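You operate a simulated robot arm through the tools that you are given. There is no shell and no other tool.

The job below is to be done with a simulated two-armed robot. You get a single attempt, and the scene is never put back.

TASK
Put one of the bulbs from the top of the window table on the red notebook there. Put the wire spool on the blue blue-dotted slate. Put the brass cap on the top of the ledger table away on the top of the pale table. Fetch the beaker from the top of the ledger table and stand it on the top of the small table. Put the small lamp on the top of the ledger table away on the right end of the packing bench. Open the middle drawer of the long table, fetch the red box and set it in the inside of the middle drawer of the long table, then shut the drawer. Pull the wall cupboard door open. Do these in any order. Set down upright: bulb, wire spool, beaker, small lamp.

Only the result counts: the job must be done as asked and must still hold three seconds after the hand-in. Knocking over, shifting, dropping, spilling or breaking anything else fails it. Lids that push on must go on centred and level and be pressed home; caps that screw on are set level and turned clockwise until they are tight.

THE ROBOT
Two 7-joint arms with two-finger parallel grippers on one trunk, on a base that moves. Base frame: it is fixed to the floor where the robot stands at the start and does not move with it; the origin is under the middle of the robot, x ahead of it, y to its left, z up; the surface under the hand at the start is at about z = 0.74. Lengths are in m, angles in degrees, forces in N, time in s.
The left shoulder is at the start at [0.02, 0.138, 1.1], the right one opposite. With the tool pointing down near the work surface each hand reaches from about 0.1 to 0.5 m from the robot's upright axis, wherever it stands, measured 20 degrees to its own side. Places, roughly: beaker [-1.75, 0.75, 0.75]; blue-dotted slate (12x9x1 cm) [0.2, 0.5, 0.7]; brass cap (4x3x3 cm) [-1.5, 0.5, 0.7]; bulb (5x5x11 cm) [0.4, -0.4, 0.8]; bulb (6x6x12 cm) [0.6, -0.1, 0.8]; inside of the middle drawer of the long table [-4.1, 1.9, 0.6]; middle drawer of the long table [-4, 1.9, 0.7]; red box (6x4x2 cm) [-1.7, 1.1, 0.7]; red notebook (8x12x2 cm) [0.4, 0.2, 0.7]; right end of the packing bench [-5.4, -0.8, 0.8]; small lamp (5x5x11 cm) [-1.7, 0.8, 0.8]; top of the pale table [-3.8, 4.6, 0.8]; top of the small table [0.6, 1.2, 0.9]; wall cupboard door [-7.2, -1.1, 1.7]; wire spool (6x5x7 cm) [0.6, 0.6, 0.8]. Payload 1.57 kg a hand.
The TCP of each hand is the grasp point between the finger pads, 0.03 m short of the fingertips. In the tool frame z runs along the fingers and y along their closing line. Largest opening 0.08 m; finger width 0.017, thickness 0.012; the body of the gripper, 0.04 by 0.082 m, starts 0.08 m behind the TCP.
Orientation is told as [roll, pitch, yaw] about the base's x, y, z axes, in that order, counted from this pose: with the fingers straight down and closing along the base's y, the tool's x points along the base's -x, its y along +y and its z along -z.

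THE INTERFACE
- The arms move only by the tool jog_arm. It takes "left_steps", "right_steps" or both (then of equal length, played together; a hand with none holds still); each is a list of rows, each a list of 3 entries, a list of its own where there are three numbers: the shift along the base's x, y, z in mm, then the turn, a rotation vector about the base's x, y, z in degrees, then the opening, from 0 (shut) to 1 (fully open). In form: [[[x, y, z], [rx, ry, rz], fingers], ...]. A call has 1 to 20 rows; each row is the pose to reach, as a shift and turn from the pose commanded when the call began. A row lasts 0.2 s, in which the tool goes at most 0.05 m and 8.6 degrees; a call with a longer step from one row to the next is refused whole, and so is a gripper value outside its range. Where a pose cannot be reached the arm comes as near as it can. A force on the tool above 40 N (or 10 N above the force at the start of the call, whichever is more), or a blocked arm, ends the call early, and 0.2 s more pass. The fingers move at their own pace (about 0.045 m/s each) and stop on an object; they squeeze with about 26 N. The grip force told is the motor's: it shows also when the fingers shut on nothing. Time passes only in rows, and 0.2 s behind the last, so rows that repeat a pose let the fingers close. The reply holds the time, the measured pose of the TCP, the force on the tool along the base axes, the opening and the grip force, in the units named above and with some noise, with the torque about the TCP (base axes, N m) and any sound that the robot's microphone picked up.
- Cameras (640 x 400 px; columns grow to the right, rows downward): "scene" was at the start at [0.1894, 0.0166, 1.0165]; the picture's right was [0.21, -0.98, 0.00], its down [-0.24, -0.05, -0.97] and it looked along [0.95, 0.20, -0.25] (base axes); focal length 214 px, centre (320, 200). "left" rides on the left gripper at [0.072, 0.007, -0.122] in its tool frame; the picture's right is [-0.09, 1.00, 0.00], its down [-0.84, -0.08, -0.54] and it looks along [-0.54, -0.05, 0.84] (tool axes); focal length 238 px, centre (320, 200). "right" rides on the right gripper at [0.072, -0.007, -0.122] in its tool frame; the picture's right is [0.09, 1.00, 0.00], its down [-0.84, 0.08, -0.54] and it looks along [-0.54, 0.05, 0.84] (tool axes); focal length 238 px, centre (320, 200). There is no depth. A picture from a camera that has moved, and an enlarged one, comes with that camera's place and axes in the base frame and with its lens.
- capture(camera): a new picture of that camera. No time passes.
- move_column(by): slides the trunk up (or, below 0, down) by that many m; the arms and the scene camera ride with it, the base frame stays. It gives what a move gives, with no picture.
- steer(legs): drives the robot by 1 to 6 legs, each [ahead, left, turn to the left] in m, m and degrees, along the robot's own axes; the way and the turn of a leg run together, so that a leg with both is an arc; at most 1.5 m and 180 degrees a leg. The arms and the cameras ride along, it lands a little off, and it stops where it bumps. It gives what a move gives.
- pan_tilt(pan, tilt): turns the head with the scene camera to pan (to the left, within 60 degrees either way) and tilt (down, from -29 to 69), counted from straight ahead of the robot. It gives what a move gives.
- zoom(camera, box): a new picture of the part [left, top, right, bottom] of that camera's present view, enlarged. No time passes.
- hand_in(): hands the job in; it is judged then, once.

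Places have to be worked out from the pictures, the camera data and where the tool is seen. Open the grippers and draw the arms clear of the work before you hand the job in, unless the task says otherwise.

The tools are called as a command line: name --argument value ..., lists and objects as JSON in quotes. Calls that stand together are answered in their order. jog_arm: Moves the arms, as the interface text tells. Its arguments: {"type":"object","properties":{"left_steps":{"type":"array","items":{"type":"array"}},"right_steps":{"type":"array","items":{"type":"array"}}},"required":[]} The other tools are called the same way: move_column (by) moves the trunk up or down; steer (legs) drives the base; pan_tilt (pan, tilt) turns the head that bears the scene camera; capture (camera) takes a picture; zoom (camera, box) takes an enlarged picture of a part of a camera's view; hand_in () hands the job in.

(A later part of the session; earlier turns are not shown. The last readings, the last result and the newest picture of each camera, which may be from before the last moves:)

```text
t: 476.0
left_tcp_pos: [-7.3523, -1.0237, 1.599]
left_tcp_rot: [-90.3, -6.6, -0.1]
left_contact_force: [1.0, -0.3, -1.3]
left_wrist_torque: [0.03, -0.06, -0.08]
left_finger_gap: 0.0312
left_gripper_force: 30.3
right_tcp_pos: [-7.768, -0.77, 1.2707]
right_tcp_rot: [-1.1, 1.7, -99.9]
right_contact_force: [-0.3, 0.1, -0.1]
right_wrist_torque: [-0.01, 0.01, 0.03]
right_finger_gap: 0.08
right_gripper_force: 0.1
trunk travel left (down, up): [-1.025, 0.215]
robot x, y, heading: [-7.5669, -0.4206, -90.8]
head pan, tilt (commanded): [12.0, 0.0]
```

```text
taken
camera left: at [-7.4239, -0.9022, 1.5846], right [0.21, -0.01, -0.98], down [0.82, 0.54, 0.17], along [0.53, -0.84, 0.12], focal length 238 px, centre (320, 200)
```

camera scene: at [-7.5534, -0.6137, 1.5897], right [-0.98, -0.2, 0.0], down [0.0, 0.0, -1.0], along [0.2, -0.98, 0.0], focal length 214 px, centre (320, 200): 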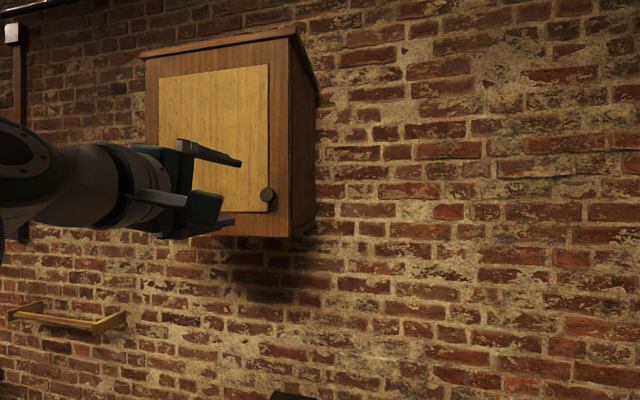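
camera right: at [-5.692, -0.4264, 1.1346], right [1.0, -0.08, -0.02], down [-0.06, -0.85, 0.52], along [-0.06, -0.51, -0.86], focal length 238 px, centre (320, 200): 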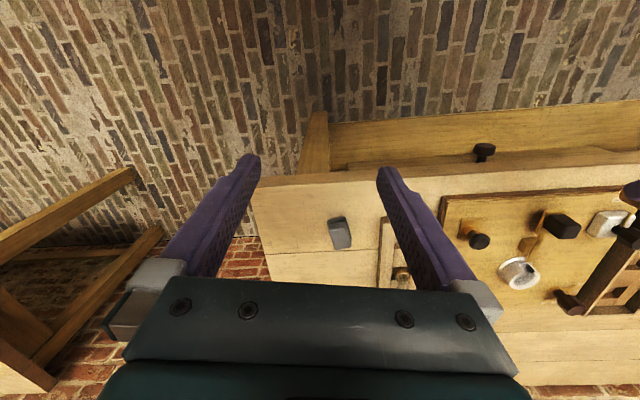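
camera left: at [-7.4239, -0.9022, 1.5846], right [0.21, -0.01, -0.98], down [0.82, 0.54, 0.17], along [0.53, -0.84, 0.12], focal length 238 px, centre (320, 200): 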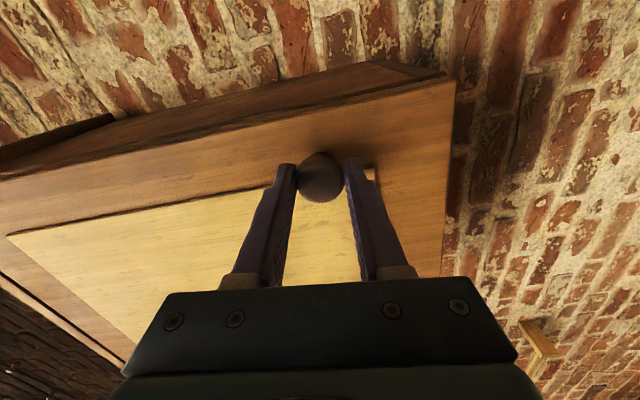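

Knob gripped (31 mm). I pull the door along its arc, the first 20°.

jog_arm --left_steps '[[[1.7, 15.5, 0], [0, 0, 0], 0], [[4.1, 30.8, 0], [0, 0, 0], 0], [[7, 46, 0], [0, 0, 0], 0], [[10.8, 61.2, 0], [0, 0, 0], 0], [[15.1, 76.1, 0], [0, 0, 0], 0], [[20.1, 90.8, 0], [0, 0, 0], 0], [[25.7, 105.3, 0], [0, 0, 0], 0], [[32, 119.5, 0], [0, 0, 0], 0], [[32, 119.5, 0], [0, 0, 0], 0]]'

capture --camera "scene"

capture --camera "left"

```text
t: 478.0
left_tcp_pos: [-7.3196, -0.9047, 1.5997]
left_tcp_rot: [-90.2, -6.6, -0.3]
left_contact_force: [-8.6, 0.7, -1.3]
left_wrist_torque: [0.2, -0.1, -1.1]
left_finger_gap: 0.0312
left_gripper_force: 39.8
right_tcp_pos: [-7.7682, -0.7711, 1.2694]
right_tcp_rot: [-1.1, 1.8, -100.0]
right_contact_force: [-1.0, -1.0, 0.1]
right_wrist_torque: [0.01, 0.0, -0.05]
right_finger_gap: 0.0801
right_gripper_force: 0.0
trunk travel left (down, up): [-1.025, 0.215]
robot x, y, heading: [-7.5702, -0.4228, -90.9]
head pan, tilt (commanded): [12.0, 0.0]
```

```text
taken
camera scene: at [-7.5537, -0.6136, 1.5897], right [-0.98, -0.2, 0.0], down [0.0, 0.0, -1.0], along [0.2, -0.98, 0.0], focal length 214 px, centre (320, 200)
```

scene: 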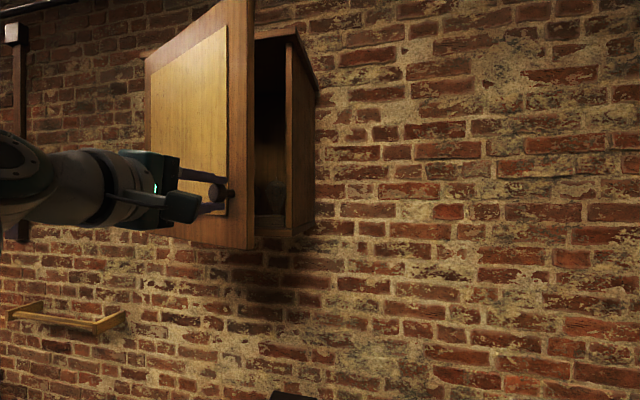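

```text
taken
camera left: at [-7.392, -0.7824, 1.5848], right [0.21, -0.01, -0.98], down [0.83, 0.54, 0.17], along [0.53, -0.84, 0.12], focal length 238 px, centre (320, 200)
```

left: 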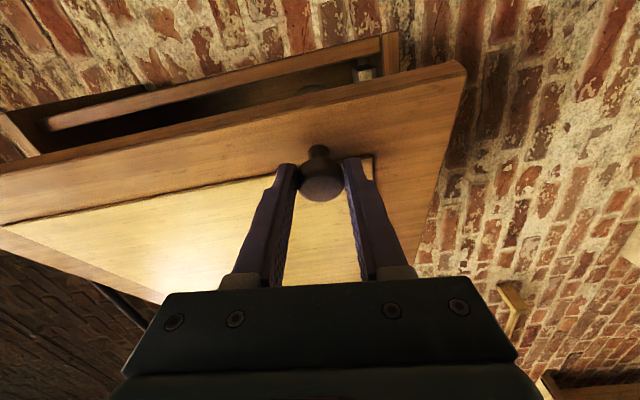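

The door opens well. The readings show it wants the hand to turn with it, so I let the hand rotate −20° in place to relieve the torque.

jog_arm --left_steps '[[[-1, 0, 0], [0, 0, -5], 0], [[-2, 0, 0], [0, 0, -10], 0], [[-3, 1, 0], [0, 0, -15], 0], [[-3, 1, 0], [0, 0, -20], 0], [[-3, 1, 0], [0, 0, -20], 0]]'

```text
t: 479.2
left_tcp_pos: [-7.3187, -0.9043, 1.5984]
left_tcp_rot: [-90.1, -7.0, -19.4]
left_contact_force: [25.8, -12.2, -6.4]
left_wrist_torque: [0.1, -0.15, 0.9]
left_finger_gap: 0.0311
left_gripper_force: 40.1
right_tcp_pos: [-7.7669, -0.7705, 1.2695]
right_tcp_rot: [-0.9, 1.7, -99.9]
right_contact_force: [0.6, 0.5, 0.4]
right_wrist_torque: [-0.01, 0.01, -0.01]
right_finger_gap: 0.0801
right_gripper_force: 0.0
trunk travel left (down, up): [-1.025, 0.215]
robot x, y, heading: [-7.5658, -0.4264, -90.8]
head pan, tilt (commanded): [12.0, 0.0]
```

That over-corrected (now +26 N, torque reversed). I turn back by 8° and shift 5 mm to settle near zero load.

jog_arm --left_steps '[[[2, 0, 0], [0, 0, 3], 0], [[4, 0, 0], [0, 0, 6], 0], [[5, 1, 0], [0, 0, 8], 0], [[5, 1, 0], [0, 0, 8], 0]]'

```text
t: 480.2
left_tcp_pos: [-7.3238, -0.9028, 1.5986]
left_tcp_rot: [-90.2, -6.4, -13.1]
left_contact_force: [-29.1, 11.1, -3.7]
left_wrist_torque: [0.34, -0.15, -1.57]
left_finger_gap: 0.0299
left_gripper_force: 39.3
right_tcp_pos: [-7.7705, -0.7704, 1.2703]
right_tcp_rot: [-1.1, 1.8, -100.0]
right_contact_force: [-0.1, 0.6, -0.8]
right_wrist_torque: [0.01, 0.02, 0.01]
right_finger_gap: 0.0801
right_gripper_force: 0.1
trunk travel left (down, up): [-1.025, 0.215]
robot x, y, heading: [-7.5658, -0.4209, -90.8]
head pan, tilt (commanded): [12.0, 0.0]
```

The path is stiff sideways (≈11 N/mm) but the arc estimate is good to about 1 mm. I relieve 3 mm and continue along the arc to about 35°, turning the hand along.

jog_arm --left_steps '[[[-3, 0, 0], [0, 0, 0], 0], [[-1, 6, 0], [0, 0, -3], 0], [[3.5, 12, 0], [0, 0, -6], 0], [[11, 25.5, 0], [0, 0, -8], 0], [[18.5, 38.9, 0], [0, 0, -10], 0], [[27, 51.5, 0], [0, 0, -12], 0], [[36, 64.3, 0], [0, 0, -14], 0], [[45.5, 76.5, 0], [0, 0, -16], 0], [[45.5, 76.5, 0], [0, 0, -16], 0]]'

capture --camera "scene"

```text
t: 482.2
left_tcp_pos: [-7.2719, -0.8271, 1.5983]
left_tcp_rot: [-90.1, -6.8, -28.0]
left_contact_force: [1.0, -0.9, -14.3]
left_wrist_torque: [0.41, -0.16, -0.11]
left_finger_gap: 0.0296
left_gripper_force: 38.8
right_tcp_pos: [-7.7686, -0.7707, 1.2691]
right_tcp_rot: [-1.2, 1.9, -99.9]
right_contact_force: [-0.6, 1.1, 0.3]
right_wrist_torque: [0.0, -0.01, 0.01]
right_finger_gap: 0.0799
right_gripper_force: 0.0
trunk travel left (down, up): [-1.025, 0.215]
robot x, y, heading: [-7.5701, -0.4206, -90.5]
head pan, tilt (commanded): [12.0, 0.0]
```

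```text
taken
camera scene: at [-7.5535, -0.6134, 1.5894], right [-0.98, -0.2, 0.0], down [0.0, 0.0, -1.0], along [0.2, -0.98, 0.0], focal length 214 px, centre (320, 200)
```

scene: 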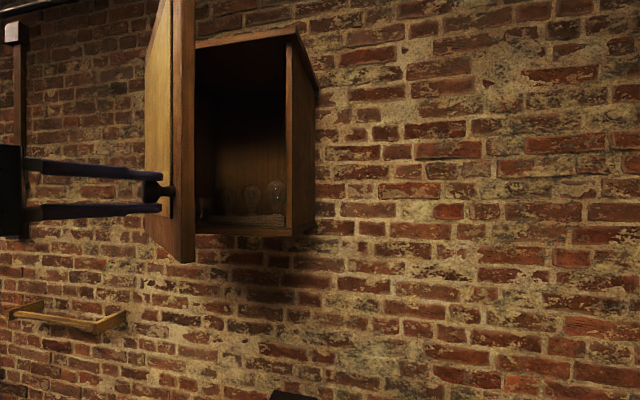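

Loads are low now. I continue along the arc to about 50°.

jog_arm --left_steps '[[[10.4, 11.7, 0], [0, 0, -2], 0], [[20.9, 23, 0], [0, 0, -4], 0], [[31.8, 33.7, 0], [0, 0, -6], 0], [[43.3, 44, 0], [0, 0, -8], 0], [[55.1, 53.6, 0], [0, 0, -10], 0], [[67.2, 63, 0], [0, 0, -13], 0], [[67.2, 63, 0], [0, 0, -13], 0]]'

capture --camera "scene"

```text
t: 483.2
left_tcp_pos: [-7.2351, -0.7788, 1.5998]
left_tcp_rot: [-90.1, -6.9, -37.4]
left_contact_force: [-3.7, 5.2, -3.0]
left_wrist_torque: [0.08, -0.03, -0.09]
left_finger_gap: 0.0001
left_gripper_force: 21.0
right_tcp_pos: [-7.7699, -0.7698, 1.27]
right_tcp_rot: [-1.1, 1.8, -99.9]
right_contact_force: [-0.1, 0.6, -0.7]
right_wrist_torque: [0.01, 0.02, 0.02]
right_finger_gap: 0.08
right_gripper_force: 0.1
trunk travel left (down, up): [-1.025, 0.215]
robot x, y, heading: [-7.571, -0.4229, -90.8]
head pan, tilt (commanded): [12.0, 0.0]
stopped in row 5 (left hand): the force on the tool passed its limit at 45 N (the readings are from after the stop); the commanded pose is now the measured one
```

```text
taken
camera scene: at [-7.554, -0.6131, 1.59], right [-0.98, -0.2, 0.0], down [0.0, 0.0, -1.0], along [0.2, -0.98, 0.0], focal length 214 px, centre (320, 200)
```

scene: 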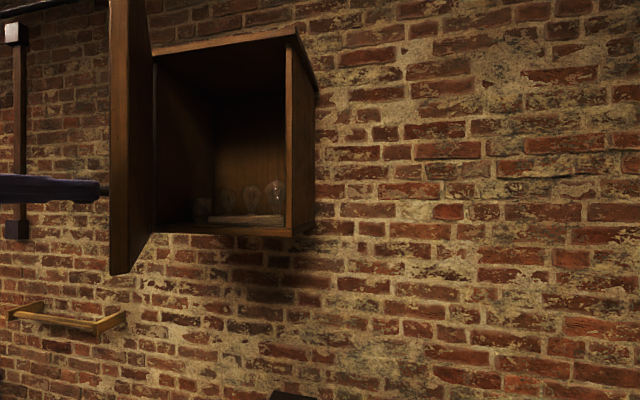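

The fingers slipped off with the door about 44° open. I will push it further from the inside: first I retract the hand and bring it around, pointing straight ahead, to the right of the door's free edge.

jog_arm --left_steps '[[[20, 26, 0], [0, 0, 0], 0], [[45, 60, 0], [0, 0, 0], 0], [[50, 100, 0], [0, 0, 3], 0], [[30, 140, 0], [0, 0, 8], 0], [[0, 165, 0], [0, 0, 15], 0], [[-40, 175, 0], [0, 0, 22], 0], [[-80, 175, 0], [0, 0, 29], 0], [[-120, 175, 0], [0, 0, 36], 0], [[-150, 175, 0], [0, 0, 37], 0], [[-150, 175, 0], [0, 0, 37], 0]]'

capture --camera "scene"

capture --camera "left"

```text
t: 485.4
left_tcp_pos: [-7.2833, -0.5138, 1.552]
left_tcp_rot: [-90.1, -13.7, -1.3]
left_contact_force: [-0.6, -0.6, -0.1]
left_wrist_torque: [-0.03, -0.02, 0.0]
left_finger_gap: 0.0
left_gripper_force: 21.0
left hand out of reach, approached as far as the arm can: row 6, 7, 8, 9, 10
right_tcp_pos: [-7.7682, -0.7704, 1.2698]
right_tcp_rot: [-1.1, 1.7, -99.9]
right_contact_force: [-0.4, -0.5, -0.9]
right_wrist_torque: [0.0, 0.02, 0.0]
right_finger_gap: 0.0803
right_gripper_force: 0.1
trunk travel left (down, up): [-1.025, 0.215]
robot x, y, heading: [-7.5673, -0.423, -90.9]
head pan, tilt (commanded): [12.0, 0.0]
```

```text
taken
camera scene: at [-7.5538, -0.6134, 1.5897], right [-0.98, -0.2, 0.0], down [0.0, 0.0, -1.0], along [0.2, -0.98, 0.0], focal length 214 px, centre (320, 200)
```

scene: 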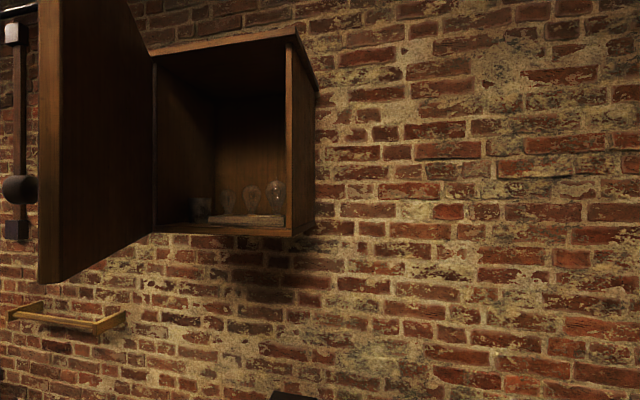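

```text
taken
camera left: at [-7.3514, -0.3909, 1.5296], right [0.32, -0.01, -0.95], down [0.81, 0.52, 0.27], along [0.49, -0.85, 0.18], focal length 238 px, centre (320, 200)
```

left: 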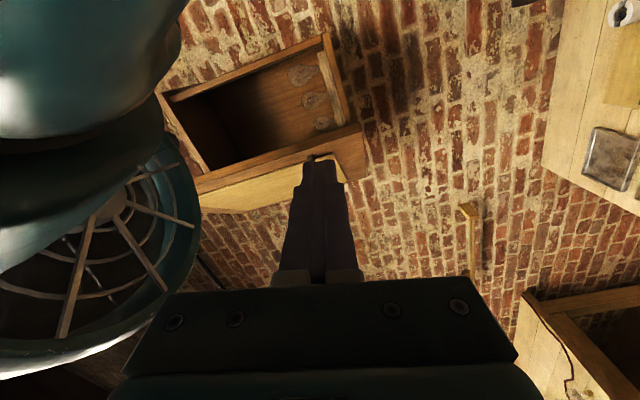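

The door drifted a bit further, to about 52°. I reach forward on the inner side of the free edge.

jog_arm --left_steps '[[[-15, -35, 15], [0, 0, 0], 0], [[-25, -70, 30], [0, 0, 0], 0], [[-28, -110, 45], [0, 0, 0], 0], [[-28, -150, 48], [0, 0, 0], 0], [[-28, -190, 48], [0, 0, 0], 0], [[-28, -230, 48], [0, 0, 0], 0], [[-28, -270, 48], [0, 0, 0], 0], [[-28, -310, 48], [0, 0, 0], 0], [[-28, -310, 48], [0, 0, 0], 0]]'

capture --camera "scene"

capture --camera "left"

```text
t: 487.4
left_tcp_pos: [-7.3051, -0.8293, 1.5962]
left_tcp_rot: [-91.0, -11.3, 1.6]
left_contact_force: [-0.4, -0.5, 0.1]
left_wrist_torque: [0.0, 0.02, 0.04]
left_finger_gap: 0.0
left_gripper_force: 21.5
left hand out of reach, approached as far as the arm can: row 1, 2, 3, 4, 5, 6, 7, 8, 9
right_tcp_pos: [-7.7673, -0.7702, 1.2703]
right_tcp_rot: [-1.2, 1.7, -99.9]
right_contact_force: [-0.4, 0.5, 0.1]
right_wrist_torque: [-0.01, 0.01, 0.01]
right_finger_gap: 0.0801
right_gripper_force: 0.0
trunk travel left (down, up): [-1.025, 0.215]
robot x, y, heading: [-7.5685, -0.425, -90.9]
head pan, tilt (commanded): [12.0, 0.0]
```

```text
taken
camera scene: at [-7.5538, -0.6134, 1.5897], right [-0.98, -0.2, 0.0], down [0.0, 0.0, -1.0], along [0.2, -0.98, 0.0], focal length 214 px, centre (320, 200)
```

scene: 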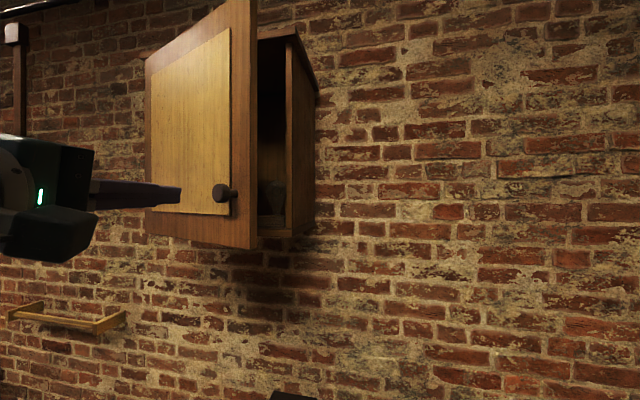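

```text
taken
camera left: at [-7.379, -0.7094, 1.5732], right [0.29, -0.01, -0.96], down [0.79, 0.57, 0.23], along [0.54, -0.82, 0.17], focal length 238 px, centre (320, 200)
```

left: 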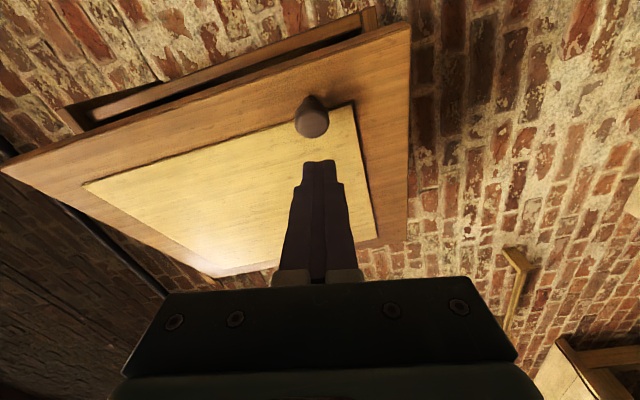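

My hand ended up in front of the door and pushed it back to about 17°. I retract, shift the base to the right so the hand passes outside the free edge (x≈−7.37), and will hook it from there.

jog_arm --left_steps '[[[0, 30, 0], [0, 2, 0], 0], [[0, 60, 0], [0, 4, 0], 0], [[0, 95, 0], [0, 5, 0], 0], [[0, 130, 0], [0, 5, 0], 0], [[0, 150, 0], [0, 5, 0], 0], [[0, 150, 0], [0, 5, 0], 0]]'

steer --legs '[[0, -0.16, 0]]'

capture --camera "scene"

capture --camera "left"

```text
t: 488.8
left_tcp_pos: [-7.2537, -0.7253, 1.5195]
left_tcp_rot: [-90.8, -6.7, -1.1]
left_contact_force: [0.8, -0.2, 0.1]
left_wrist_torque: [0.01, -0.02, -0.06]
left_finger_gap: 0.0002
left_gripper_force: 21.5
left hand out of reach, approached as far as the arm can: row 1, 2, 3, 4, 5, 6
right_tcp_pos: [-7.7675, -0.7709, 1.2699]
right_tcp_rot: [-1.0, 1.7, -99.9]
right_contact_force: [0.4, 0.0, 0.3]
right_wrist_torque: [-0.01, -0.02, -0.02]
right_finger_gap: 0.08
right_gripper_force: 0.1
trunk travel left (down, up): [-1.025, 0.215]
robot x, y, heading: [-7.569, -0.419, -90.3]
head pan, tilt (commanded): [12.0, 0.0]
```

```text
t: 490.3
left_tcp_pos: [-7.4149, -0.7236, 1.5154]
left_tcp_rot: [-90.2, -6.7, -1.7]
left_contact_force: [0.1, -0.3, 0.2]
left_wrist_torque: [0.01, -0.01, -0.02]
left_finger_gap: 0.0001
left_gripper_force: 21.6
right_tcp_pos: [-7.9284, -0.768, 1.2694]
right_tcp_rot: [-1.1, 1.7, -99.9]
right_contact_force: [0.0, -0.1, -1.2]
right_wrist_torque: [-0.01, 0.03, 0.02]
right_finger_gap: 0.0797
right_gripper_force: 0.1
trunk travel left (down, up): [-1.025, 0.215]
robot x, y, heading: [-7.7248, -0.4156, -90.9]
head pan, tilt (commanded): [12.0, 0.0]
```

```text
taken
camera scene: at [-7.7129, -0.6114, 1.5898], right [-0.98, -0.2, 0.0], down [0.0, 0.0, -1.0], along [0.2, -0.98, 0.0], focal length 214 px, centre (320, 200)
```

scene: 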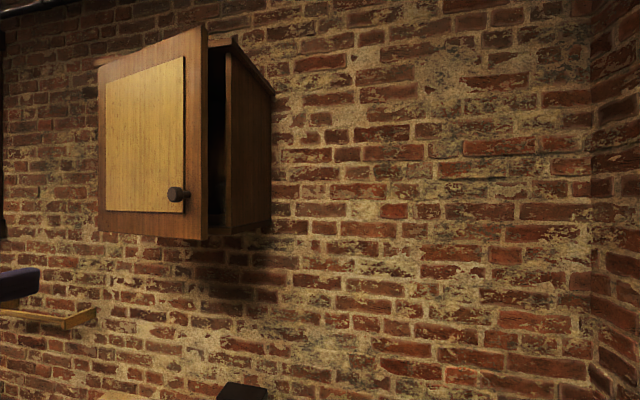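

```text
taken
camera left: at [-7.4839, -0.5981, 1.5009], right [0.21, -0.01, -0.98], down [0.84, 0.52, 0.17], along [0.51, -0.86, 0.12], focal length 238 px, centre (320, 200)
```

left: 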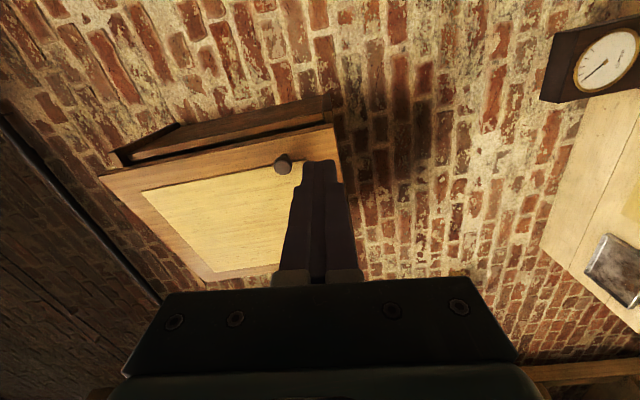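

Now the hand is outside the free edge. I reach forward with the closed fingers to just beyond the door's edge depth.

jog_arm --left_steps '[[[-12, -25, 25], [0, 0, 0], 0], [[-20, -55, 50], [0, 0, 0], 0], [[-22, -90, 75], [0, 0, 0], 0], [[-22, -125, 95], [0, 0, 0], 0], [[-22, -160, 105], [0, 0, 0], 0], [[-22, -195, 105], [0, 0, 0], 0], [[-22, -230, 105], [0, 0, 0], 0], [[-22, -255, 105], [0, 0, 0], 0], [[-22, -255, 105], [0, 0, 0], 0]]'

capture --camera "scene"

capture --camera "left"

```text
t: 492.3
left_tcp_pos: [-7.4381, -0.9774, 1.6215]
left_tcp_rot: [-90.3, -6.6, -1.7]
left_contact_force: [0.5, -0.6, 0.9]
left_wrist_torque: [0.02, -0.02, 0.04]
left_finger_gap: 0.0001
left_gripper_force: 21.3
left hand out of reach, approached as far as the arm can: row 1, 2
right_tcp_pos: [-7.9269, -0.7685, 1.2695]
right_tcp_rot: [-1.0, 1.7, -99.9]
right_contact_force: [-0.1, 0.1, 0.1]
right_wrist_torque: [0.0, -0.01, 0.0]
right_finger_gap: 0.0801
right_gripper_force: 0.1
trunk travel left (down, up): [-1.025, 0.215]
robot x, y, heading: [-7.7285, -0.4202, -90.6]
head pan, tilt (commanded): [12.0, 0.0]
```

```text
taken
camera scene: at [-7.7129, -0.6114, 1.5898], right [-0.98, -0.2, 0.0], down [0.0, 0.0, -1.0], along [0.2, -0.98, 0.0], focal length 214 px, centre (320, 200)
```

scene: 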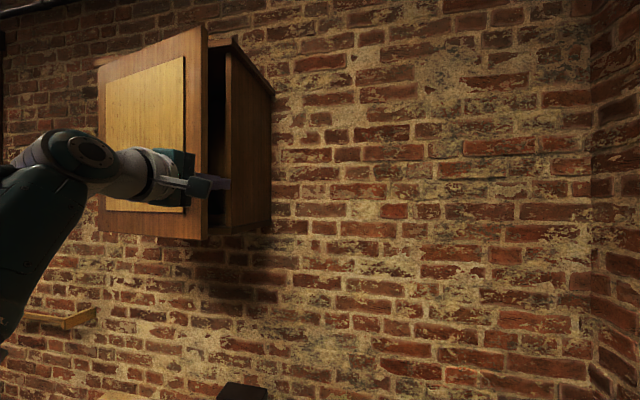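

```text
taken
camera left: at [-7.506, -0.8532, 1.6064], right [0.21, -0.01, -0.98], down [0.84, 0.52, 0.17], along [0.51, -0.86, 0.12], focal length 238 px, centre (320, 200)
```

left: 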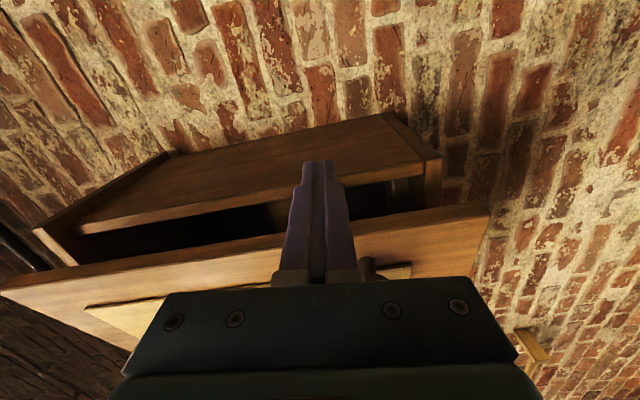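

The fingers are beside the free edge and in front of the cupboard body. I push toward +x to swing the door open.

jog_arm --left_steps '[[[20, 0, 0], [0, 0, 0], 0], [[40, 0, 0], [0, 0, 0], 0], [[55, 0, 0], [0, 0, 0], 0], [[70, 0, 0], [0, 0, 0], 0], [[85, 0, 0], [0, 0, 0], 0], [[100, 5, 0], [0, 0, 0], 0], [[115, 10, 0], [0, 0, 0], 0], [[115, 10, 0], [0, 0, 0], 0]]'

capture --camera "scene"

capture --camera "left"

```text
t: 493.2
left_tcp_pos: [-7.388, -0.9802, 1.6215]
left_tcp_rot: [-90.2, -6.4, -3.6]
left_contact_force: [-1.8, 0.3, 0.0]
left_wrist_torque: [0.02, 0.02, -0.07]
left_finger_gap: 0.0
left_gripper_force: 21.4
right_tcp_pos: [-7.9286, -0.7676, 1.2707]
right_tcp_rot: [-1.1, 1.6, -100.1]
right_contact_force: [-0.3, -0.5, 0.0]
right_wrist_torque: [-0.02, 0.0, -0.01]
right_finger_gap: 0.08
right_gripper_force: 0.2
trunk travel left (down, up): [-1.025, 0.215]
robot x, y, heading: [-7.7262, -0.4187, -90.8]
head pan, tilt (commanded): [12.0, 0.0]
stopped in row 4 (left hand): the force on the tool passed its limit at 48 N (the readings are from after the stop); the commanded pose is now the measured one
```

```text
taken
camera scene: at [-7.714, -0.6114, 1.5897], right [-0.98, -0.19, 0.0], down [0.0, 0.0, -1.0], along [0.19, -0.98, 0.0], focal length 214 px, centre (320, 200)
```

scene: 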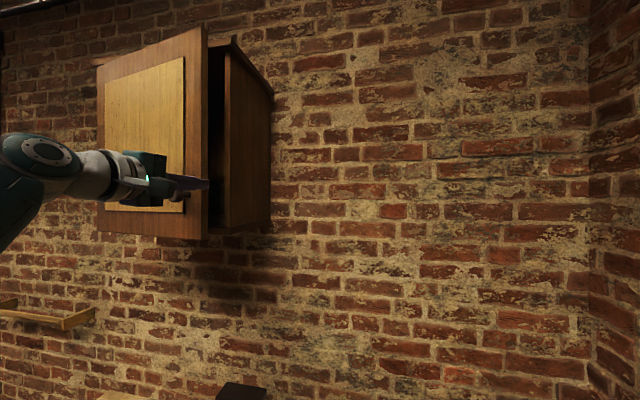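

```text
taken
camera left: at [-7.453, -0.8533, 1.6065], right [0.2, -0.02, -0.98], down [0.86, 0.49, 0.17], along [0.48, -0.87, 0.11], focal length 238 px, centre (320, 200)
```

left: 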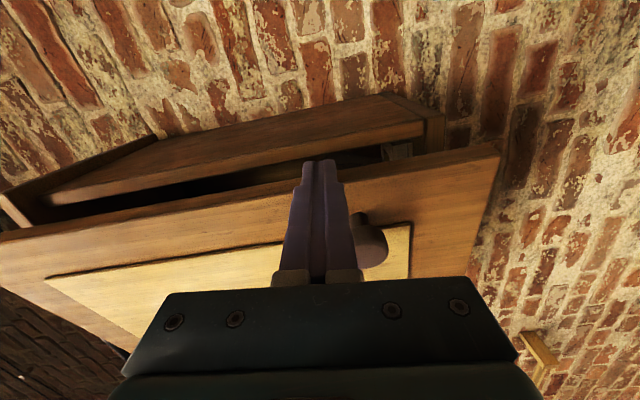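

Pushing on the edge's end face can't turn the door, and the left forearm would sweep into it. The right arm (elbow on the other side) suits this better, so I retract the left hand and unroll it.

jog_arm --left_steps '[[[-20, 5, 0], [0, 0, 0], 0], [[-30, 40, 0], [0, 0, 0], 0], [[-30, 80, 0], [0, 0, 0], 0], [[-30, 120, -10], [0, 0, 0], 0], [[-25, 160, -30], [0, 0, 0], 0], [[-20, 200, -50], [0, 0, 0], 0], [[-10, 230, -80], [0, 0, 0], 0], [[0, 250, -110], [0, 0, 0], 0], [[0, 250, -110], [0, 0, 0], 0]]'

jog_arm --left_steps '[[[0, 0, -10], [0, -8.2, 0], 0.3], [[0, 0, -20], [0, -16.4, 0], 0.6], [[0, 0, -30], [0, -24.6, 0], 1], [[0, 0, -40], [0, -32.8, 0], 1], [[0, 0, -50], [0, -41, 0], 1], [[0, 0, -60], [0, -49.2, 0], 1], [[0, 0, -60], [0, -57.4, 0], 1], [[0, 0, -60], [0, -65.6, 0], 1], [[0, 0, -60], [0, -73.8, 0], 1], [[0, 0, -60], [0, -82, 0], 1], [[0, 0, -60], [0, -84, 0], 1]]'

```text
t: 495.2
left_tcp_pos: [-7.3881, -0.7285, 1.5119]
left_tcp_rot: [-90.2, -6.4, -3.4]
left_contact_force: [-0.9, 0.7, -0.5]
left_wrist_torque: [0.02, -0.01, 0.01]
left_finger_gap: 0.0001
left_gripper_force: 21.1
right_tcp_pos: [-7.9287, -0.7673, 1.2706]
right_tcp_rot: [-1.1, 1.7, -100.1]
right_contact_force: [0.2, -0.1, -0.3]
right_wrist_torque: [-0.02, 0.0, -0.02]
right_finger_gap: 0.0803
right_gripper_force: 0.1
trunk travel left (down, up): [-1.025, 0.215]
robot x, y, heading: [-7.7269, -0.421, -90.7]
head pan, tilt (commanded): [12.0, 0.0]
```

```text
t: 497.6
left_tcp_pos: [-7.3881, -0.7291, 1.4509]
left_tcp_rot: [7.3, -86.5, -97.8]
left_contact_force: [-0.1, 1.1, 0.1]
left_wrist_torque: [0.03, 0.0, 0.02]
left_finger_gap: 0.0798
left_gripper_force: 0.0
right_tcp_pos: [-7.929, -0.767, 1.2699]
right_tcp_rot: [-1.0, 1.7, -100.1]
right_contact_force: [0.3, 0.4, -0.3]
right_wrist_torque: [0.04, -0.01, 0.0]
right_finger_gap: 0.0801
right_gripper_force: 0.0
trunk travel left (down, up): [-1.025, 0.215]
robot x, y, heading: [-7.7264, -0.4197, -91.0]
head pan, tilt (commanded): [12.0, 0.0]
```

Now I turn the left hand to point down and park it lower.

jog_arm --left_steps '[[[0, 10, -15], [8, 0, 0], 1], [[0, 20, -30], [16, 0, 0], 1], [[0, 30, -50], [24, 0, 0], 1], [[0, 40, -70], [32, 0, 0], 1], [[0, 50, -90], [40, 0, 0], 1], [[0, 60, -110], [48, 0, 0], 1], [[0, 60, -130], [56, 0, 0], 1], [[0, 60, -150], [64, 0, 0], 1], [[0, 60, -170], [72, 0, 0], 1], [[0, 60, -190], [80, 0, 0], 1], [[0, 60, -200], [86, 0, 0], 1], [[0, 60, -200], [86, 0, 0], 1]]'

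pan_tilt --pan 25 --tilt -5

capture --camera "scene"

```text
t: 500.2
left_tcp_pos: [-7.3881, -0.6699, 1.2516]
left_tcp_rot: [-0.7, -0.4, -90.4]
left_contact_force: [-0.2, -0.4, -0.3]
left_wrist_torque: [0.02, 0.01, 0.01]
left_finger_gap: 0.08
left_gripper_force: 0.0
right_tcp_pos: [-7.9283, -0.7679, 1.2708]
right_tcp_rot: [-1.1, 1.7, -100.1]
right_contact_force: [-0.2, 0.0, -0.5]
right_wrist_torque: [0.0, 0.01, -0.02]
right_finger_gap: 0.0796
right_gripper_force: 0.2
trunk travel left (down, up): [-1.025, 0.215]
robot x, y, heading: [-7.7256, -0.4198, -91.0]
head pan, tilt (commanded): [12.0, 0.0]
```

```text
t: 501.0
left_tcp_pos: [-7.3883, -0.6701, 1.2513]
left_tcp_rot: [-0.6, -0.5, -90.4]
left_contact_force: [0.1, -0.1, -0.3]
left_wrist_torque: [-0.01, 0.01, 0.02]
left_finger_gap: 0.0798
left_gripper_force: 0.1
right_tcp_pos: [-7.9294, -0.7673, 1.2705]
right_tcp_rot: [-1.1, 1.7, -100.1]
right_contact_force: [-0.1, -0.2, -0.1]
right_wrist_torque: [0.02, -0.04, -0.03]
right_finger_gap: 0.0799
right_gripper_force: 0.0
trunk travel left (down, up): [-1.025, 0.215]
robot x, y, heading: [-7.7307, -0.4215, -91.1]
head pan, tilt (commanded): [25.0, -5.0]
```

```text
taken
camera scene: at [-7.6956, -0.6029, 1.5975], right [-0.91, -0.41, 0.0], down [0.04, -0.08, -1.0], along [0.41, -0.91, 0.09], focal length 214 px, centre (320, 200)
```

scene: 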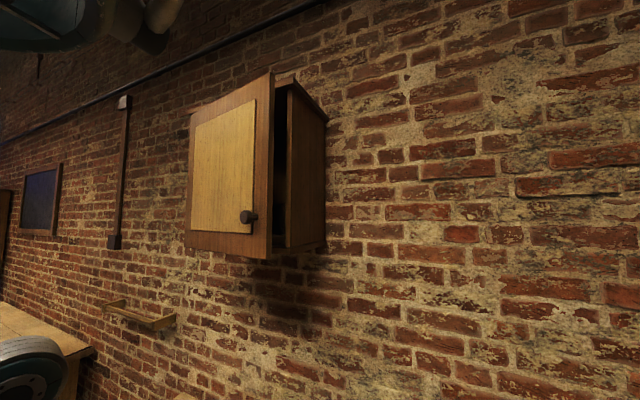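

The door is only about 7° open now. I will re-grip the knob with the left hand (fingers closing sideways, turning along with the door) and pull it to ~45°, then finish from inside with the right hand. First the base and the left hand's pitch.

steer --legs '[[0, 0.18, 0]]'

jog_arm --left_steps '[[[0, 0, 20], [-8, 0, 0], 1], [[0, 0, 45], [-16, 0, 0], 1], [[-10, 0, 75], [-24, 0, 0], 1], [[-20, 0, 105], [-32, 0, 0], 1], [[-40, 0, 140], [-40, 0, 0], 1], [[-60, 0, 175], [-48, 0, 0], 1], [[-80, 0, 210], [-56, 0, 0], 1], [[-100, -10, 245], [-64, 0, 0], 1], [[-120, -20, 280], [-72, 0, 0], 1], [[-140, -40, 315], [-80, 0, 0], 1], [[-140, -70, 345], [-88, 0, 0], 1], [[-140, -100, 350], [-90, 0, 0], 1], [[-140, -130, 350], [-90, 0, 0], 1], [[-140, -130, 350], [-90, 0, 0], 1]]'

capture --camera "left"

capture --camera "scene"

```text
t: 502.5
left_tcp_pos: [-7.2079, -0.673, 1.2516]
left_tcp_rot: [-0.6, -0.5, -90.5]
left_contact_force: [0.2, -0.5, 0.4]
left_wrist_torque: [-0.03, 0.03, -0.01]
left_finger_gap: 0.0799
left_gripper_force: 0.1
right_tcp_pos: [-7.7487, -0.7692, 1.2701]
right_tcp_rot: [-1.0, 1.8, -100.1]
right_contact_force: [-0.3, 0.4, -0.2]
right_wrist_torque: [-0.01, 0.02, -0.01]
right_finger_gap: 0.0803
right_gripper_force: 0.1
trunk travel left (down, up): [-1.025, 0.215]
robot x, y, heading: [-7.5467, -0.4233, -90.8]
head pan, tilt (commanded): [25.0, -5.0]
```

```text
t: 505.5
left_tcp_pos: [-7.3471, -0.8383, 1.5875]
left_tcp_rot: [143.3, -89.4, 126.2]
left_contact_force: [0.5, -0.1, 0.8]
left_wrist_torque: [0.0, 0.01, -0.01]
left_finger_gap: 0.0801
left_gripper_force: 0.2
left hand out of reach, approached as far as the arm can: row 5, 6, 7, 8, 9, 10, 11, 12, 13, 14
right_tcp_pos: [-7.7487, -0.7699, 1.2709]
right_tcp_rot: [-1.1, 1.8, -100.1]
right_contact_force: [-1.1, 0.2, 0.4]
right_wrist_torque: [0.01, 0.01, 0.01]
right_finger_gap: 0.0799
right_gripper_force: 0.0
trunk travel left (down, up): [-1.025, 0.215]
robot x, y, heading: [-7.5496, -0.4199, -91.1]
head pan, tilt (commanded): [25.0, -5.0]
```

```text
taken
camera left: at [-7.3399, -0.7172, 1.5152], right [1.0, -0.01, 0.1], down [-0.08, 0.55, 0.83], along [-0.06, -0.83, 0.55], focal length 238 px, centre (320, 200)
```

left: 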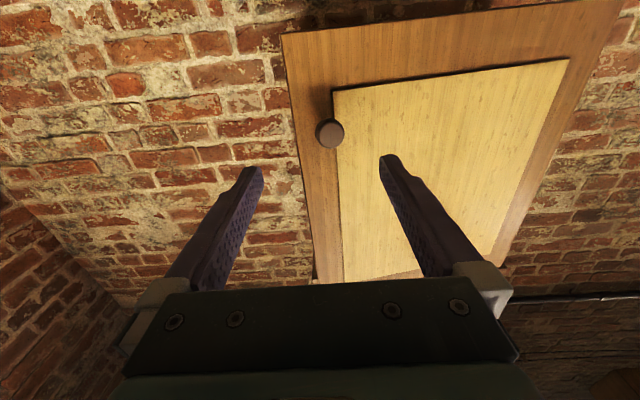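

```text
taken
camera scene: at [-7.5156, -0.6056, 1.5975], right [-0.91, -0.41, 0.0], down [0.04, -0.08, -1.0], along [0.41, -0.91, 0.09], focal length 214 px, centre (320, 200)
```

scene: 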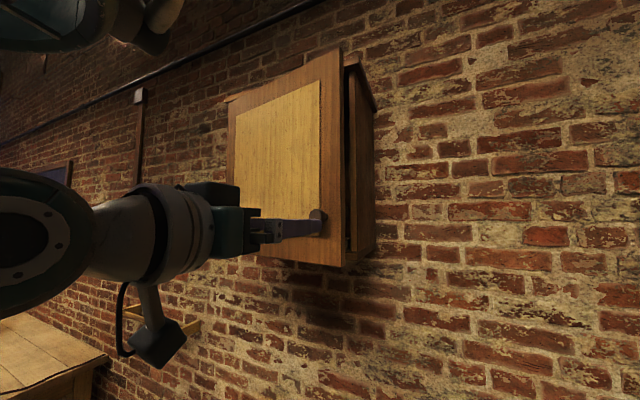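

The knob is at (−7.339, −0.998, 1.606), right ahead. I advance and close on it.

jog_arm --left_steps '[[[4, -20, 9], [0, 0, 0], 1], [[8, -45, 18], [0, 0, 0], 1], [[8, -70, 18], [0, 0, 0], 1], [[8, -95, 18], [0, 0, 0], 1], [[8, -120, 18], [0, 0, 0], 1], [[8, -138, 18], [0, 0, 0], 1], [[8, -138, 18], [0, 0, 0], 1]]'

capture --camera "left"

```text
t: 507.1
left_tcp_pos: [-7.3372, -0.9779, 1.6046]
left_tcp_rot: [143.3, -89.3, 126.2]
left_contact_force: [0.1, -0.5, 0.4]
left_wrist_torque: [0.0, -0.01, -0.01]
left_finger_gap: 0.0802
left_gripper_force: 0.0
right_tcp_pos: [-7.7494, -0.7701, 1.2704]
right_tcp_rot: [-1.1, 1.8, -100.0]
right_contact_force: [0.3, 0.4, 0.6]
right_wrist_torque: [0.0, 0.01, -0.01]
right_finger_gap: 0.0801
right_gripper_force: 0.0
trunk travel left (down, up): [-1.025, 0.215]
robot x, y, heading: [-7.5511, -0.422, -91.1]
head pan, tilt (commanded): [25.0, -5.0]
```

```text
taken
camera left: at [-7.3318, -0.8552, 1.5329], right [0.99, -0.01, 0.1], down [-0.08, 0.55, 0.83], along [-0.06, -0.83, 0.55], focal length 238 px, centre (320, 200)
```

left: 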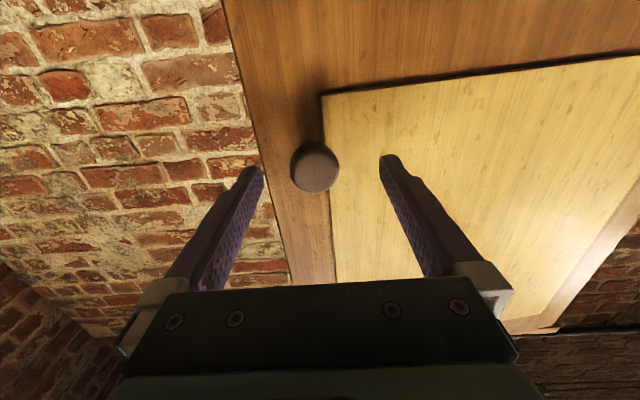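

The knob is centred between the fingers. I close and then pull along the arc with the hand turning with the door.

jog_arm --left_steps '[[[-1, -4, 0], [0, 0, 0], 0.7], [[-1, -4, 0], [0, 0, 0], 0.4], [[-1, -4, 0], [0, 0, 0], 0.1], [[-1, -4, 0], [0, 0, 0], 0], [[-1, -4, 0], [0, 0, 0], 0]]'

```text
t: 508.3
left_tcp_pos: [-7.3417, -0.981, 1.6054]
left_tcp_rot: [156.7, -89.4, 112.2]
left_contact_force: [-17.4, 4.1, 1.6]
left_wrist_torque: [0.29, 0.07, -0.37]
left_finger_gap: 0.0313
left_gripper_force: 28.0
right_tcp_pos: [-7.7504, -0.7701, 1.2699]
right_tcp_rot: [-1.2, 1.7, -100.1]
right_contact_force: [-0.3, 0.2, -0.3]
right_wrist_torque: [0.01, -0.01, -0.01]
right_finger_gap: 0.0799
right_gripper_force: 0.0
trunk travel left (down, up): [-1.025, 0.215]
robot x, y, heading: [-7.5482, -0.4221, -91.1]
head pan, tilt (commanded): [25.0, -5.0]
```

Knob gripped again. I pull to about 20° first and check the loads.

jog_arm --left_steps '[[[1, 8, 0], [0, 0, -1], 0], [[3.4, 18, 0], [0, 0, -3], 0], [[7.7, 33, 0], [0, 0, -5.5], 0], [[12.7, 47.7, 0], [0, 0, -8], 0], [[18.3, 62.2, 0], [0, 0, -10.5], 0], [[25, 76.4, 0], [0, 0, -13], 0], [[25, 76.4, 0], [0, 0, -13], 0]]'

```text
t: 509.9
left_tcp_pos: [-7.3112, -0.9051, 1.6056]
left_tcp_rot: [123.2, -89.3, 133.7]
left_contact_force: [13.8, -6.8, -6.0]
left_wrist_torque: [-0.11, -0.1, 0.53]
left_finger_gap: 0.0313
left_gripper_force: 40.1
right_tcp_pos: [-7.7483, -0.7699, 1.2702]
right_tcp_rot: [-1.2, 1.7, -100.1]
right_contact_force: [-0.1, 0.5, 0.4]
right_wrist_torque: [0.02, -0.02, -0.01]
right_finger_gap: 0.08
right_gripper_force: 0.0
trunk travel left (down, up): [-1.025, 0.215]
robot x, y, heading: [-7.5476, -0.4242, -90.7]
head pan, tilt (commanded): [25.0, -5.0]
```

Loads are moderate. I continue to about 35°.

jog_arm --left_steps '[[[1.2, 0, 0], [0, 0, 0], 0], [[8.2, 14, 0], [0, 0, -1.8], 0], [[15.8, 27.6, 0], [0, 0, -4], 0], [[23.8, 40.9, 0], [0, 0, -6.2], 0], [[32.5, 53.8, 0], [0, 0, -8.5], 0], [[41.8, 66.3, 0], [0, 0, -10.8], 0], [[51.5, 78.5, 0], [0, 0, -13], 0], [[51.5, 78.5, 0], [0, 0, -13], 0]]'

capture --camera "scene"

```text
t: 511.2
left_tcp_pos: [-7.2724, -0.847, 1.605]
left_tcp_rot: [121.9, -89.0, 125.7]
left_contact_force: [2.6, -2.7, 3.6]
left_wrist_torque: [0.69, -0.39, 0.02]
left_finger_gap: 0.0313
left_gripper_force: 39.9
right_tcp_pos: [-7.7481, -0.7693, 1.2697]
right_tcp_rot: [-1.0, 1.7, -100.1]
right_contact_force: [-0.4, 0.2, -1.3]
right_wrist_torque: [0.02, 0.01, -0.02]
right_finger_gap: 0.0801
right_gripper_force: 0.1
trunk travel left (down, up): [-1.025, 0.215]
robot x, y, heading: [-7.5453, -0.4241, -91.1]
head pan, tilt (commanded): [25.0, -5.0]
stopped in row 6 (left hand): the force on the tool passed its limit at 41 N (the readings are from after the stop); the commanded pose is now the measured one
```

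```text
taken
camera scene: at [-7.5152, -0.6059, 1.5977], right [-0.91, -0.41, 0.0], down [0.04, -0.08, -1.0], along [0.41, -0.91, 0.09], focal length 214 px, centre (320, 200)
```

scene: 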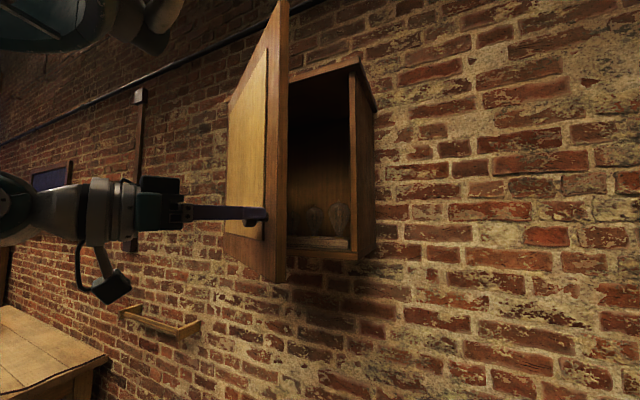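

Still gripping, at about 31°. I continue in smaller moves, now with a better model of the grip point.

jog_arm --left_steps '[[[5, 6, 0], [0, 0, -1.2], 0], [[10.3, 12.1, 0], [0, 0, -2.5], 0], [[15.5, 18, 0], [0, 0, -3.7], 0], [[20.9, 23.7, 0], [0, 0, -5], 0], [[26.5, 29.3, 0], [0, 0, -6.2], 0], [[32.2, 34.7, 0], [0, 0, -7.5], 0], [[38, 40, 0], [0, 0, -8.7], 0], [[43.8, 45.3, 0], [0, 0, -10], 0], [[43.8, 45.3, 0], [0, 0, -10], 0]]'

```text
t: 513.2
left_tcp_pos: [-7.2289, -0.8025, 1.6061]
left_tcp_rot: [125.0, -89.0, 112.7]
left_contact_force: [12.3, -14.2, 2.7]
left_wrist_torque: [-0.15, -0.04, -0.04]
left_finger_gap: 0.0312
left_gripper_force: 39.7
right_tcp_pos: [-7.748, -0.771, 1.2703]
right_tcp_rot: [-1.1, 1.8, -100.0]
right_contact_force: [0.3, 0.2, -0.2]
right_wrist_torque: [0.03, -0.03, 0.02]
right_finger_gap: 0.0802
right_gripper_force: 0.0
trunk travel left (down, up): [-1.025, 0.215]
robot x, y, heading: [-7.548, -0.4236, -90.8]
head pan, tilt (commanded): [25.0, -5.0]
```

Smooth so far (about 41°). I go on to about 56°.

jog_arm --left_steps '[[[7, 4, 0], [0, 0, -1.2], 0], [[13.3, 9, 0], [0, 0, -2.5], 0], [[19.5, 13.8, 0], [0, 0, -3.7], 0], [[25.7, 18.5, 0], [0, 0, -5], 0], [[32.2, 23, 0], [0, 0, -6.2], 0], [[38.8, 27.4, 0], [0, 0, -7.5], 0], [[45.4, 31.7, 0], [0, 0, -8.7], 0], [[52.1, 35.9, 0], [0, 0, -10], 0], [[59, 39.8, 0], [0, 0, -11.2], 0], [[65.8, 43.6, 0], [0, 0, -12.5], 0], [[72.8, 47.2, 0], [0, 0, -13.7], 0], [[79.8, 50.8, 0], [0, 0, -15], 0], [[79.8, 50.8, 0], [0, 0, -15], 0]]'

capture --camera "scene"

```text
t: 516.0
left_tcp_pos: [-7.148, -0.751, 1.6052]
left_tcp_rot: [125.6, -89.0, 97.2]
left_contact_force: [6.8, -14.9, 5.6]
left_wrist_torque: [-0.51, 0.3, 0.04]
left_finger_gap: 0.0313
left_gripper_force: 39.7
right_tcp_pos: [-7.7487, -0.7715, 1.2696]
right_tcp_rot: [-1.2, 1.6, -100.1]
right_contact_force: [-0.1, -0.5, 0.5]
right_wrist_torque: [0.0, 0.0, -0.03]
right_finger_gap: 0.0798
right_gripper_force: 0.0
trunk travel left (down, up): [-1.025, 0.215]
robot x, y, heading: [-7.5456, -0.4212, -91.0]
head pan, tilt (commanded): [25.0, -5.0]
```

```text
taken
camera scene: at [-7.5151, -0.6063, 1.5977], right [-0.91, -0.41, 0.0], down [0.04, -0.08, -1.0], along [0.41, -0.91, 0.09], focal length 214 px, centre (320, 200)
```

scene: 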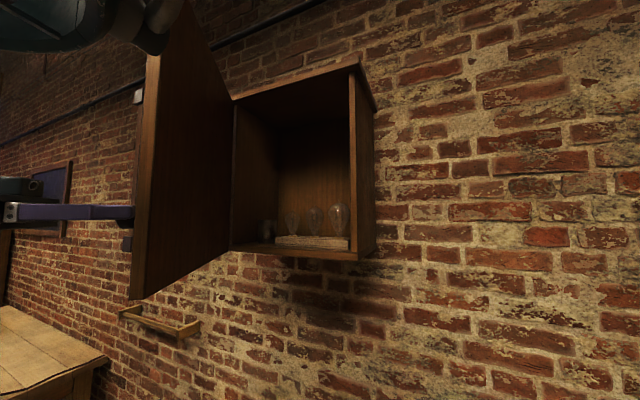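

About 56° and holding well. The arm is near its sideways limit, so I carry on by moving the base in small legs along the arc while holding the knob.

steer --legs '[[-0.012, 0.029, 0]]'

```text
t: 516.9
left_tcp_pos: [-7.1205, -0.7383, 1.6052]
left_tcp_rot: [117.9, -89.2, 104.6]
left_contact_force: [-2.6, 5.9, 9.0]
left_wrist_torque: [0.3, -0.29, 0.16]
left_finger_gap: 0.0315
left_gripper_force: 40.4
right_tcp_pos: [-7.72, -0.759, 1.2705]
right_tcp_rot: [-1.0, 1.7, -100.1]
right_contact_force: [0.3, 0.7, 0.7]
right_wrist_torque: [0.02, 0.01, 0.01]
right_finger_gap: 0.0801
right_gripper_force: 0.0
trunk travel left (down, up): [-1.025, 0.215]
robot x, y, heading: [-7.5154, -0.4147, -91.0]
head pan, tilt (commanded): [25.0, -5.0]
```

Very smooth. I continue with two more small legs.

steer --legs '[[-0.0104, 0.0297, 0]]'

steer --legs '[[-0.0079, 0.0306, 0]]'

```text
t: 517.7
left_tcp_pos: [-7.0914, -0.7271, 1.6057]
left_tcp_rot: [118.2, -89.1, 104.2]
left_contact_force: [-5.9, 20.5, 6.4]
left_wrist_torque: [0.37, -0.21, -0.09]
left_finger_gap: 0.0319
left_gripper_force: 40.3
right_tcp_pos: [-7.6905, -0.7486, 1.2701]
right_tcp_rot: [-1.1, 1.7, -100.1]
right_contact_force: [-0.2, -0.1, 0.1]
right_wrist_torque: [0.02, 0.01, 0.0]
right_finger_gap: 0.08
right_gripper_force: 0.0
trunk travel left (down, up): [-1.025, 0.215]
robot x, y, heading: [-7.4916, -0.402, -90.5]
head pan, tilt (commanded): [25.0, -5.0]
```

```text
t: 518.5
left_tcp_pos: [-7.0606, -0.7189, 1.6052]
left_tcp_rot: [115.9, -89.1, 106.3]
left_contact_force: [-4.0, 23.5, 4.1]
left_wrist_torque: [0.4, -0.27, -0.09]
left_finger_gap: 0.0319
left_gripper_force: 40.5
right_tcp_pos: [-7.6579, -0.74, 1.2691]
right_tcp_rot: [-1.0, 1.8, -100.0]
right_contact_force: [-0.5, -0.7, 0.7]
right_wrist_torque: [-0.03, 0.02, 0.01]
right_finger_gap: 0.08
right_gripper_force: 0.1
trunk travel left (down, up): [-1.025, 0.215]
robot x, y, heading: [-7.457, -0.3954, -90.6]
head pan, tilt (commanded): [25.0, -5.0]
```

About 71° now. Two more legs, a touch further outward.

steer --legs '[[-0.0072, 0.0308, 0]]'

steer --legs '[[-0.0035, 0.0305, 0]]'

capture --camera "scene"

```text
t: 519.4
left_tcp_pos: [-7.0289, -0.7126, 1.6048]
left_tcp_rot: [115.5, -89.1, 106.8]
left_contact_force: [2.3, -1.2, -2.0]
left_wrist_torque: [0.26, -0.31, 0.75]
left_finger_gap: 0.0316
left_gripper_force: 40.3
right_tcp_pos: [-7.6277, -0.7338, 1.2707]
right_tcp_rot: [-1.1, 1.7, -100.0]
right_contact_force: [-0.6, 0.3, -0.2]
right_wrist_torque: [-0.02, 0.02, 0.04]
right_finger_gap: 0.08
right_gripper_force: 0.1
trunk travel left (down, up): [-1.025, 0.215]
robot x, y, heading: [-7.4297, -0.3864, -90.7]
head pan, tilt (commanded): [25.0, -5.0]
```

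```text
t: 520.2
left_tcp_pos: [-6.9983, -0.7094, 1.6042]
left_tcp_rot: [113.1, -89.1, 109.4]
left_contact_force: [1.7, 3.0, 0.2]
left_wrist_torque: [0.36, -0.39, 0.73]
left_finger_gap: 0.0314
left_gripper_force: 40.3
right_tcp_pos: [-7.5974, -0.7314, 1.2699]
right_tcp_rot: [-1.2, 1.7, -100.0]
right_contact_force: [0.4, 0.2, -0.6]
right_wrist_torque: [-0.01, 0.01, 0.0]
right_finger_gap: 0.0801
right_gripper_force: 0.1
trunk travel left (down, up): [-1.025, 0.215]
robot x, y, heading: [-7.3998, -0.3848, -90.6]
head pan, tilt (commanded): [25.0, -5.0]
```

```text
taken
camera scene: at [-7.3642, -0.5664, 1.5975], right [-0.91, -0.41, 0.0], down [0.04, -0.08, -1.0], along [0.41, -0.91, 0.09], focal length 214 px, centre (320, 200)
```

scene: 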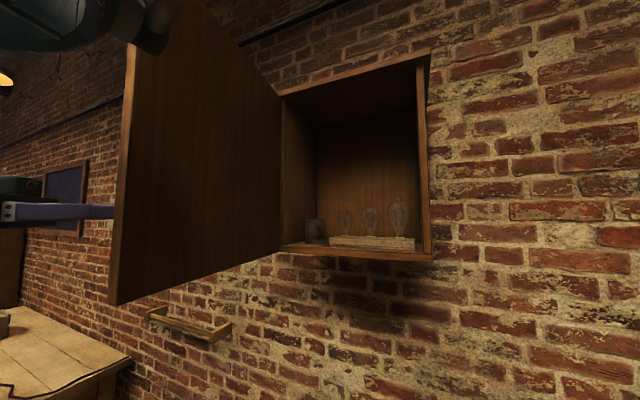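

About 81° open with almost no load. I take it a bit further.

steer --legs '[[-0.001, 0.031, 0]]'

steer --legs '[[0.002, 0.031, 0]]'

```text
t: 521.0
left_tcp_pos: [-6.9684, -0.7088, 1.6058]
left_tcp_rot: [111.5, -89.0, 110.8]
left_contact_force: [-0.2, 10.4, 1.4]
left_wrist_torque: [0.04, -0.23, -0.74]
left_finger_gap: 0.0311
left_gripper_force: 40.0
right_tcp_pos: [-7.5661, -0.7308, 1.2699]
right_tcp_rot: [-1.1, 1.7, -99.8]
right_contact_force: [0.0, -0.1, 1.1]
right_wrist_torque: [0.02, -0.01, 0.0]
right_finger_gap: 0.0798
right_gripper_force: 0.0
trunk travel left (down, up): [-1.025, 0.215]
robot x, y, heading: [-7.3665, -0.3816, -90.7]
head pan, tilt (commanded): [25.0, -5.0]
```

```text
t: 521.9
left_tcp_pos: [-6.9378, -0.7081, 1.6052]
left_tcp_rot: [108.5, -89.0, 113.7]
left_contact_force: [1.5, 26.5, 0.8]
left_wrist_torque: [0.05, -0.04, -1.02]
left_finger_gap: 0.0309
left_gripper_force: 39.9
right_tcp_pos: [-7.5358, -0.7327, 1.2706]
right_tcp_rot: [-1.1, 1.8, -99.8]
right_contact_force: [-0.7, 0.4, 0.6]
right_wrist_torque: [-0.02, -0.03, 0.0]
right_finger_gap: 0.0802
right_gripper_force: 0.1
trunk travel left (down, up): [-1.025, 0.215]
robot x, y, heading: [-7.3351, -0.3864, -90.7]
head pan, tilt (commanded): [25.0, -5.0]
```

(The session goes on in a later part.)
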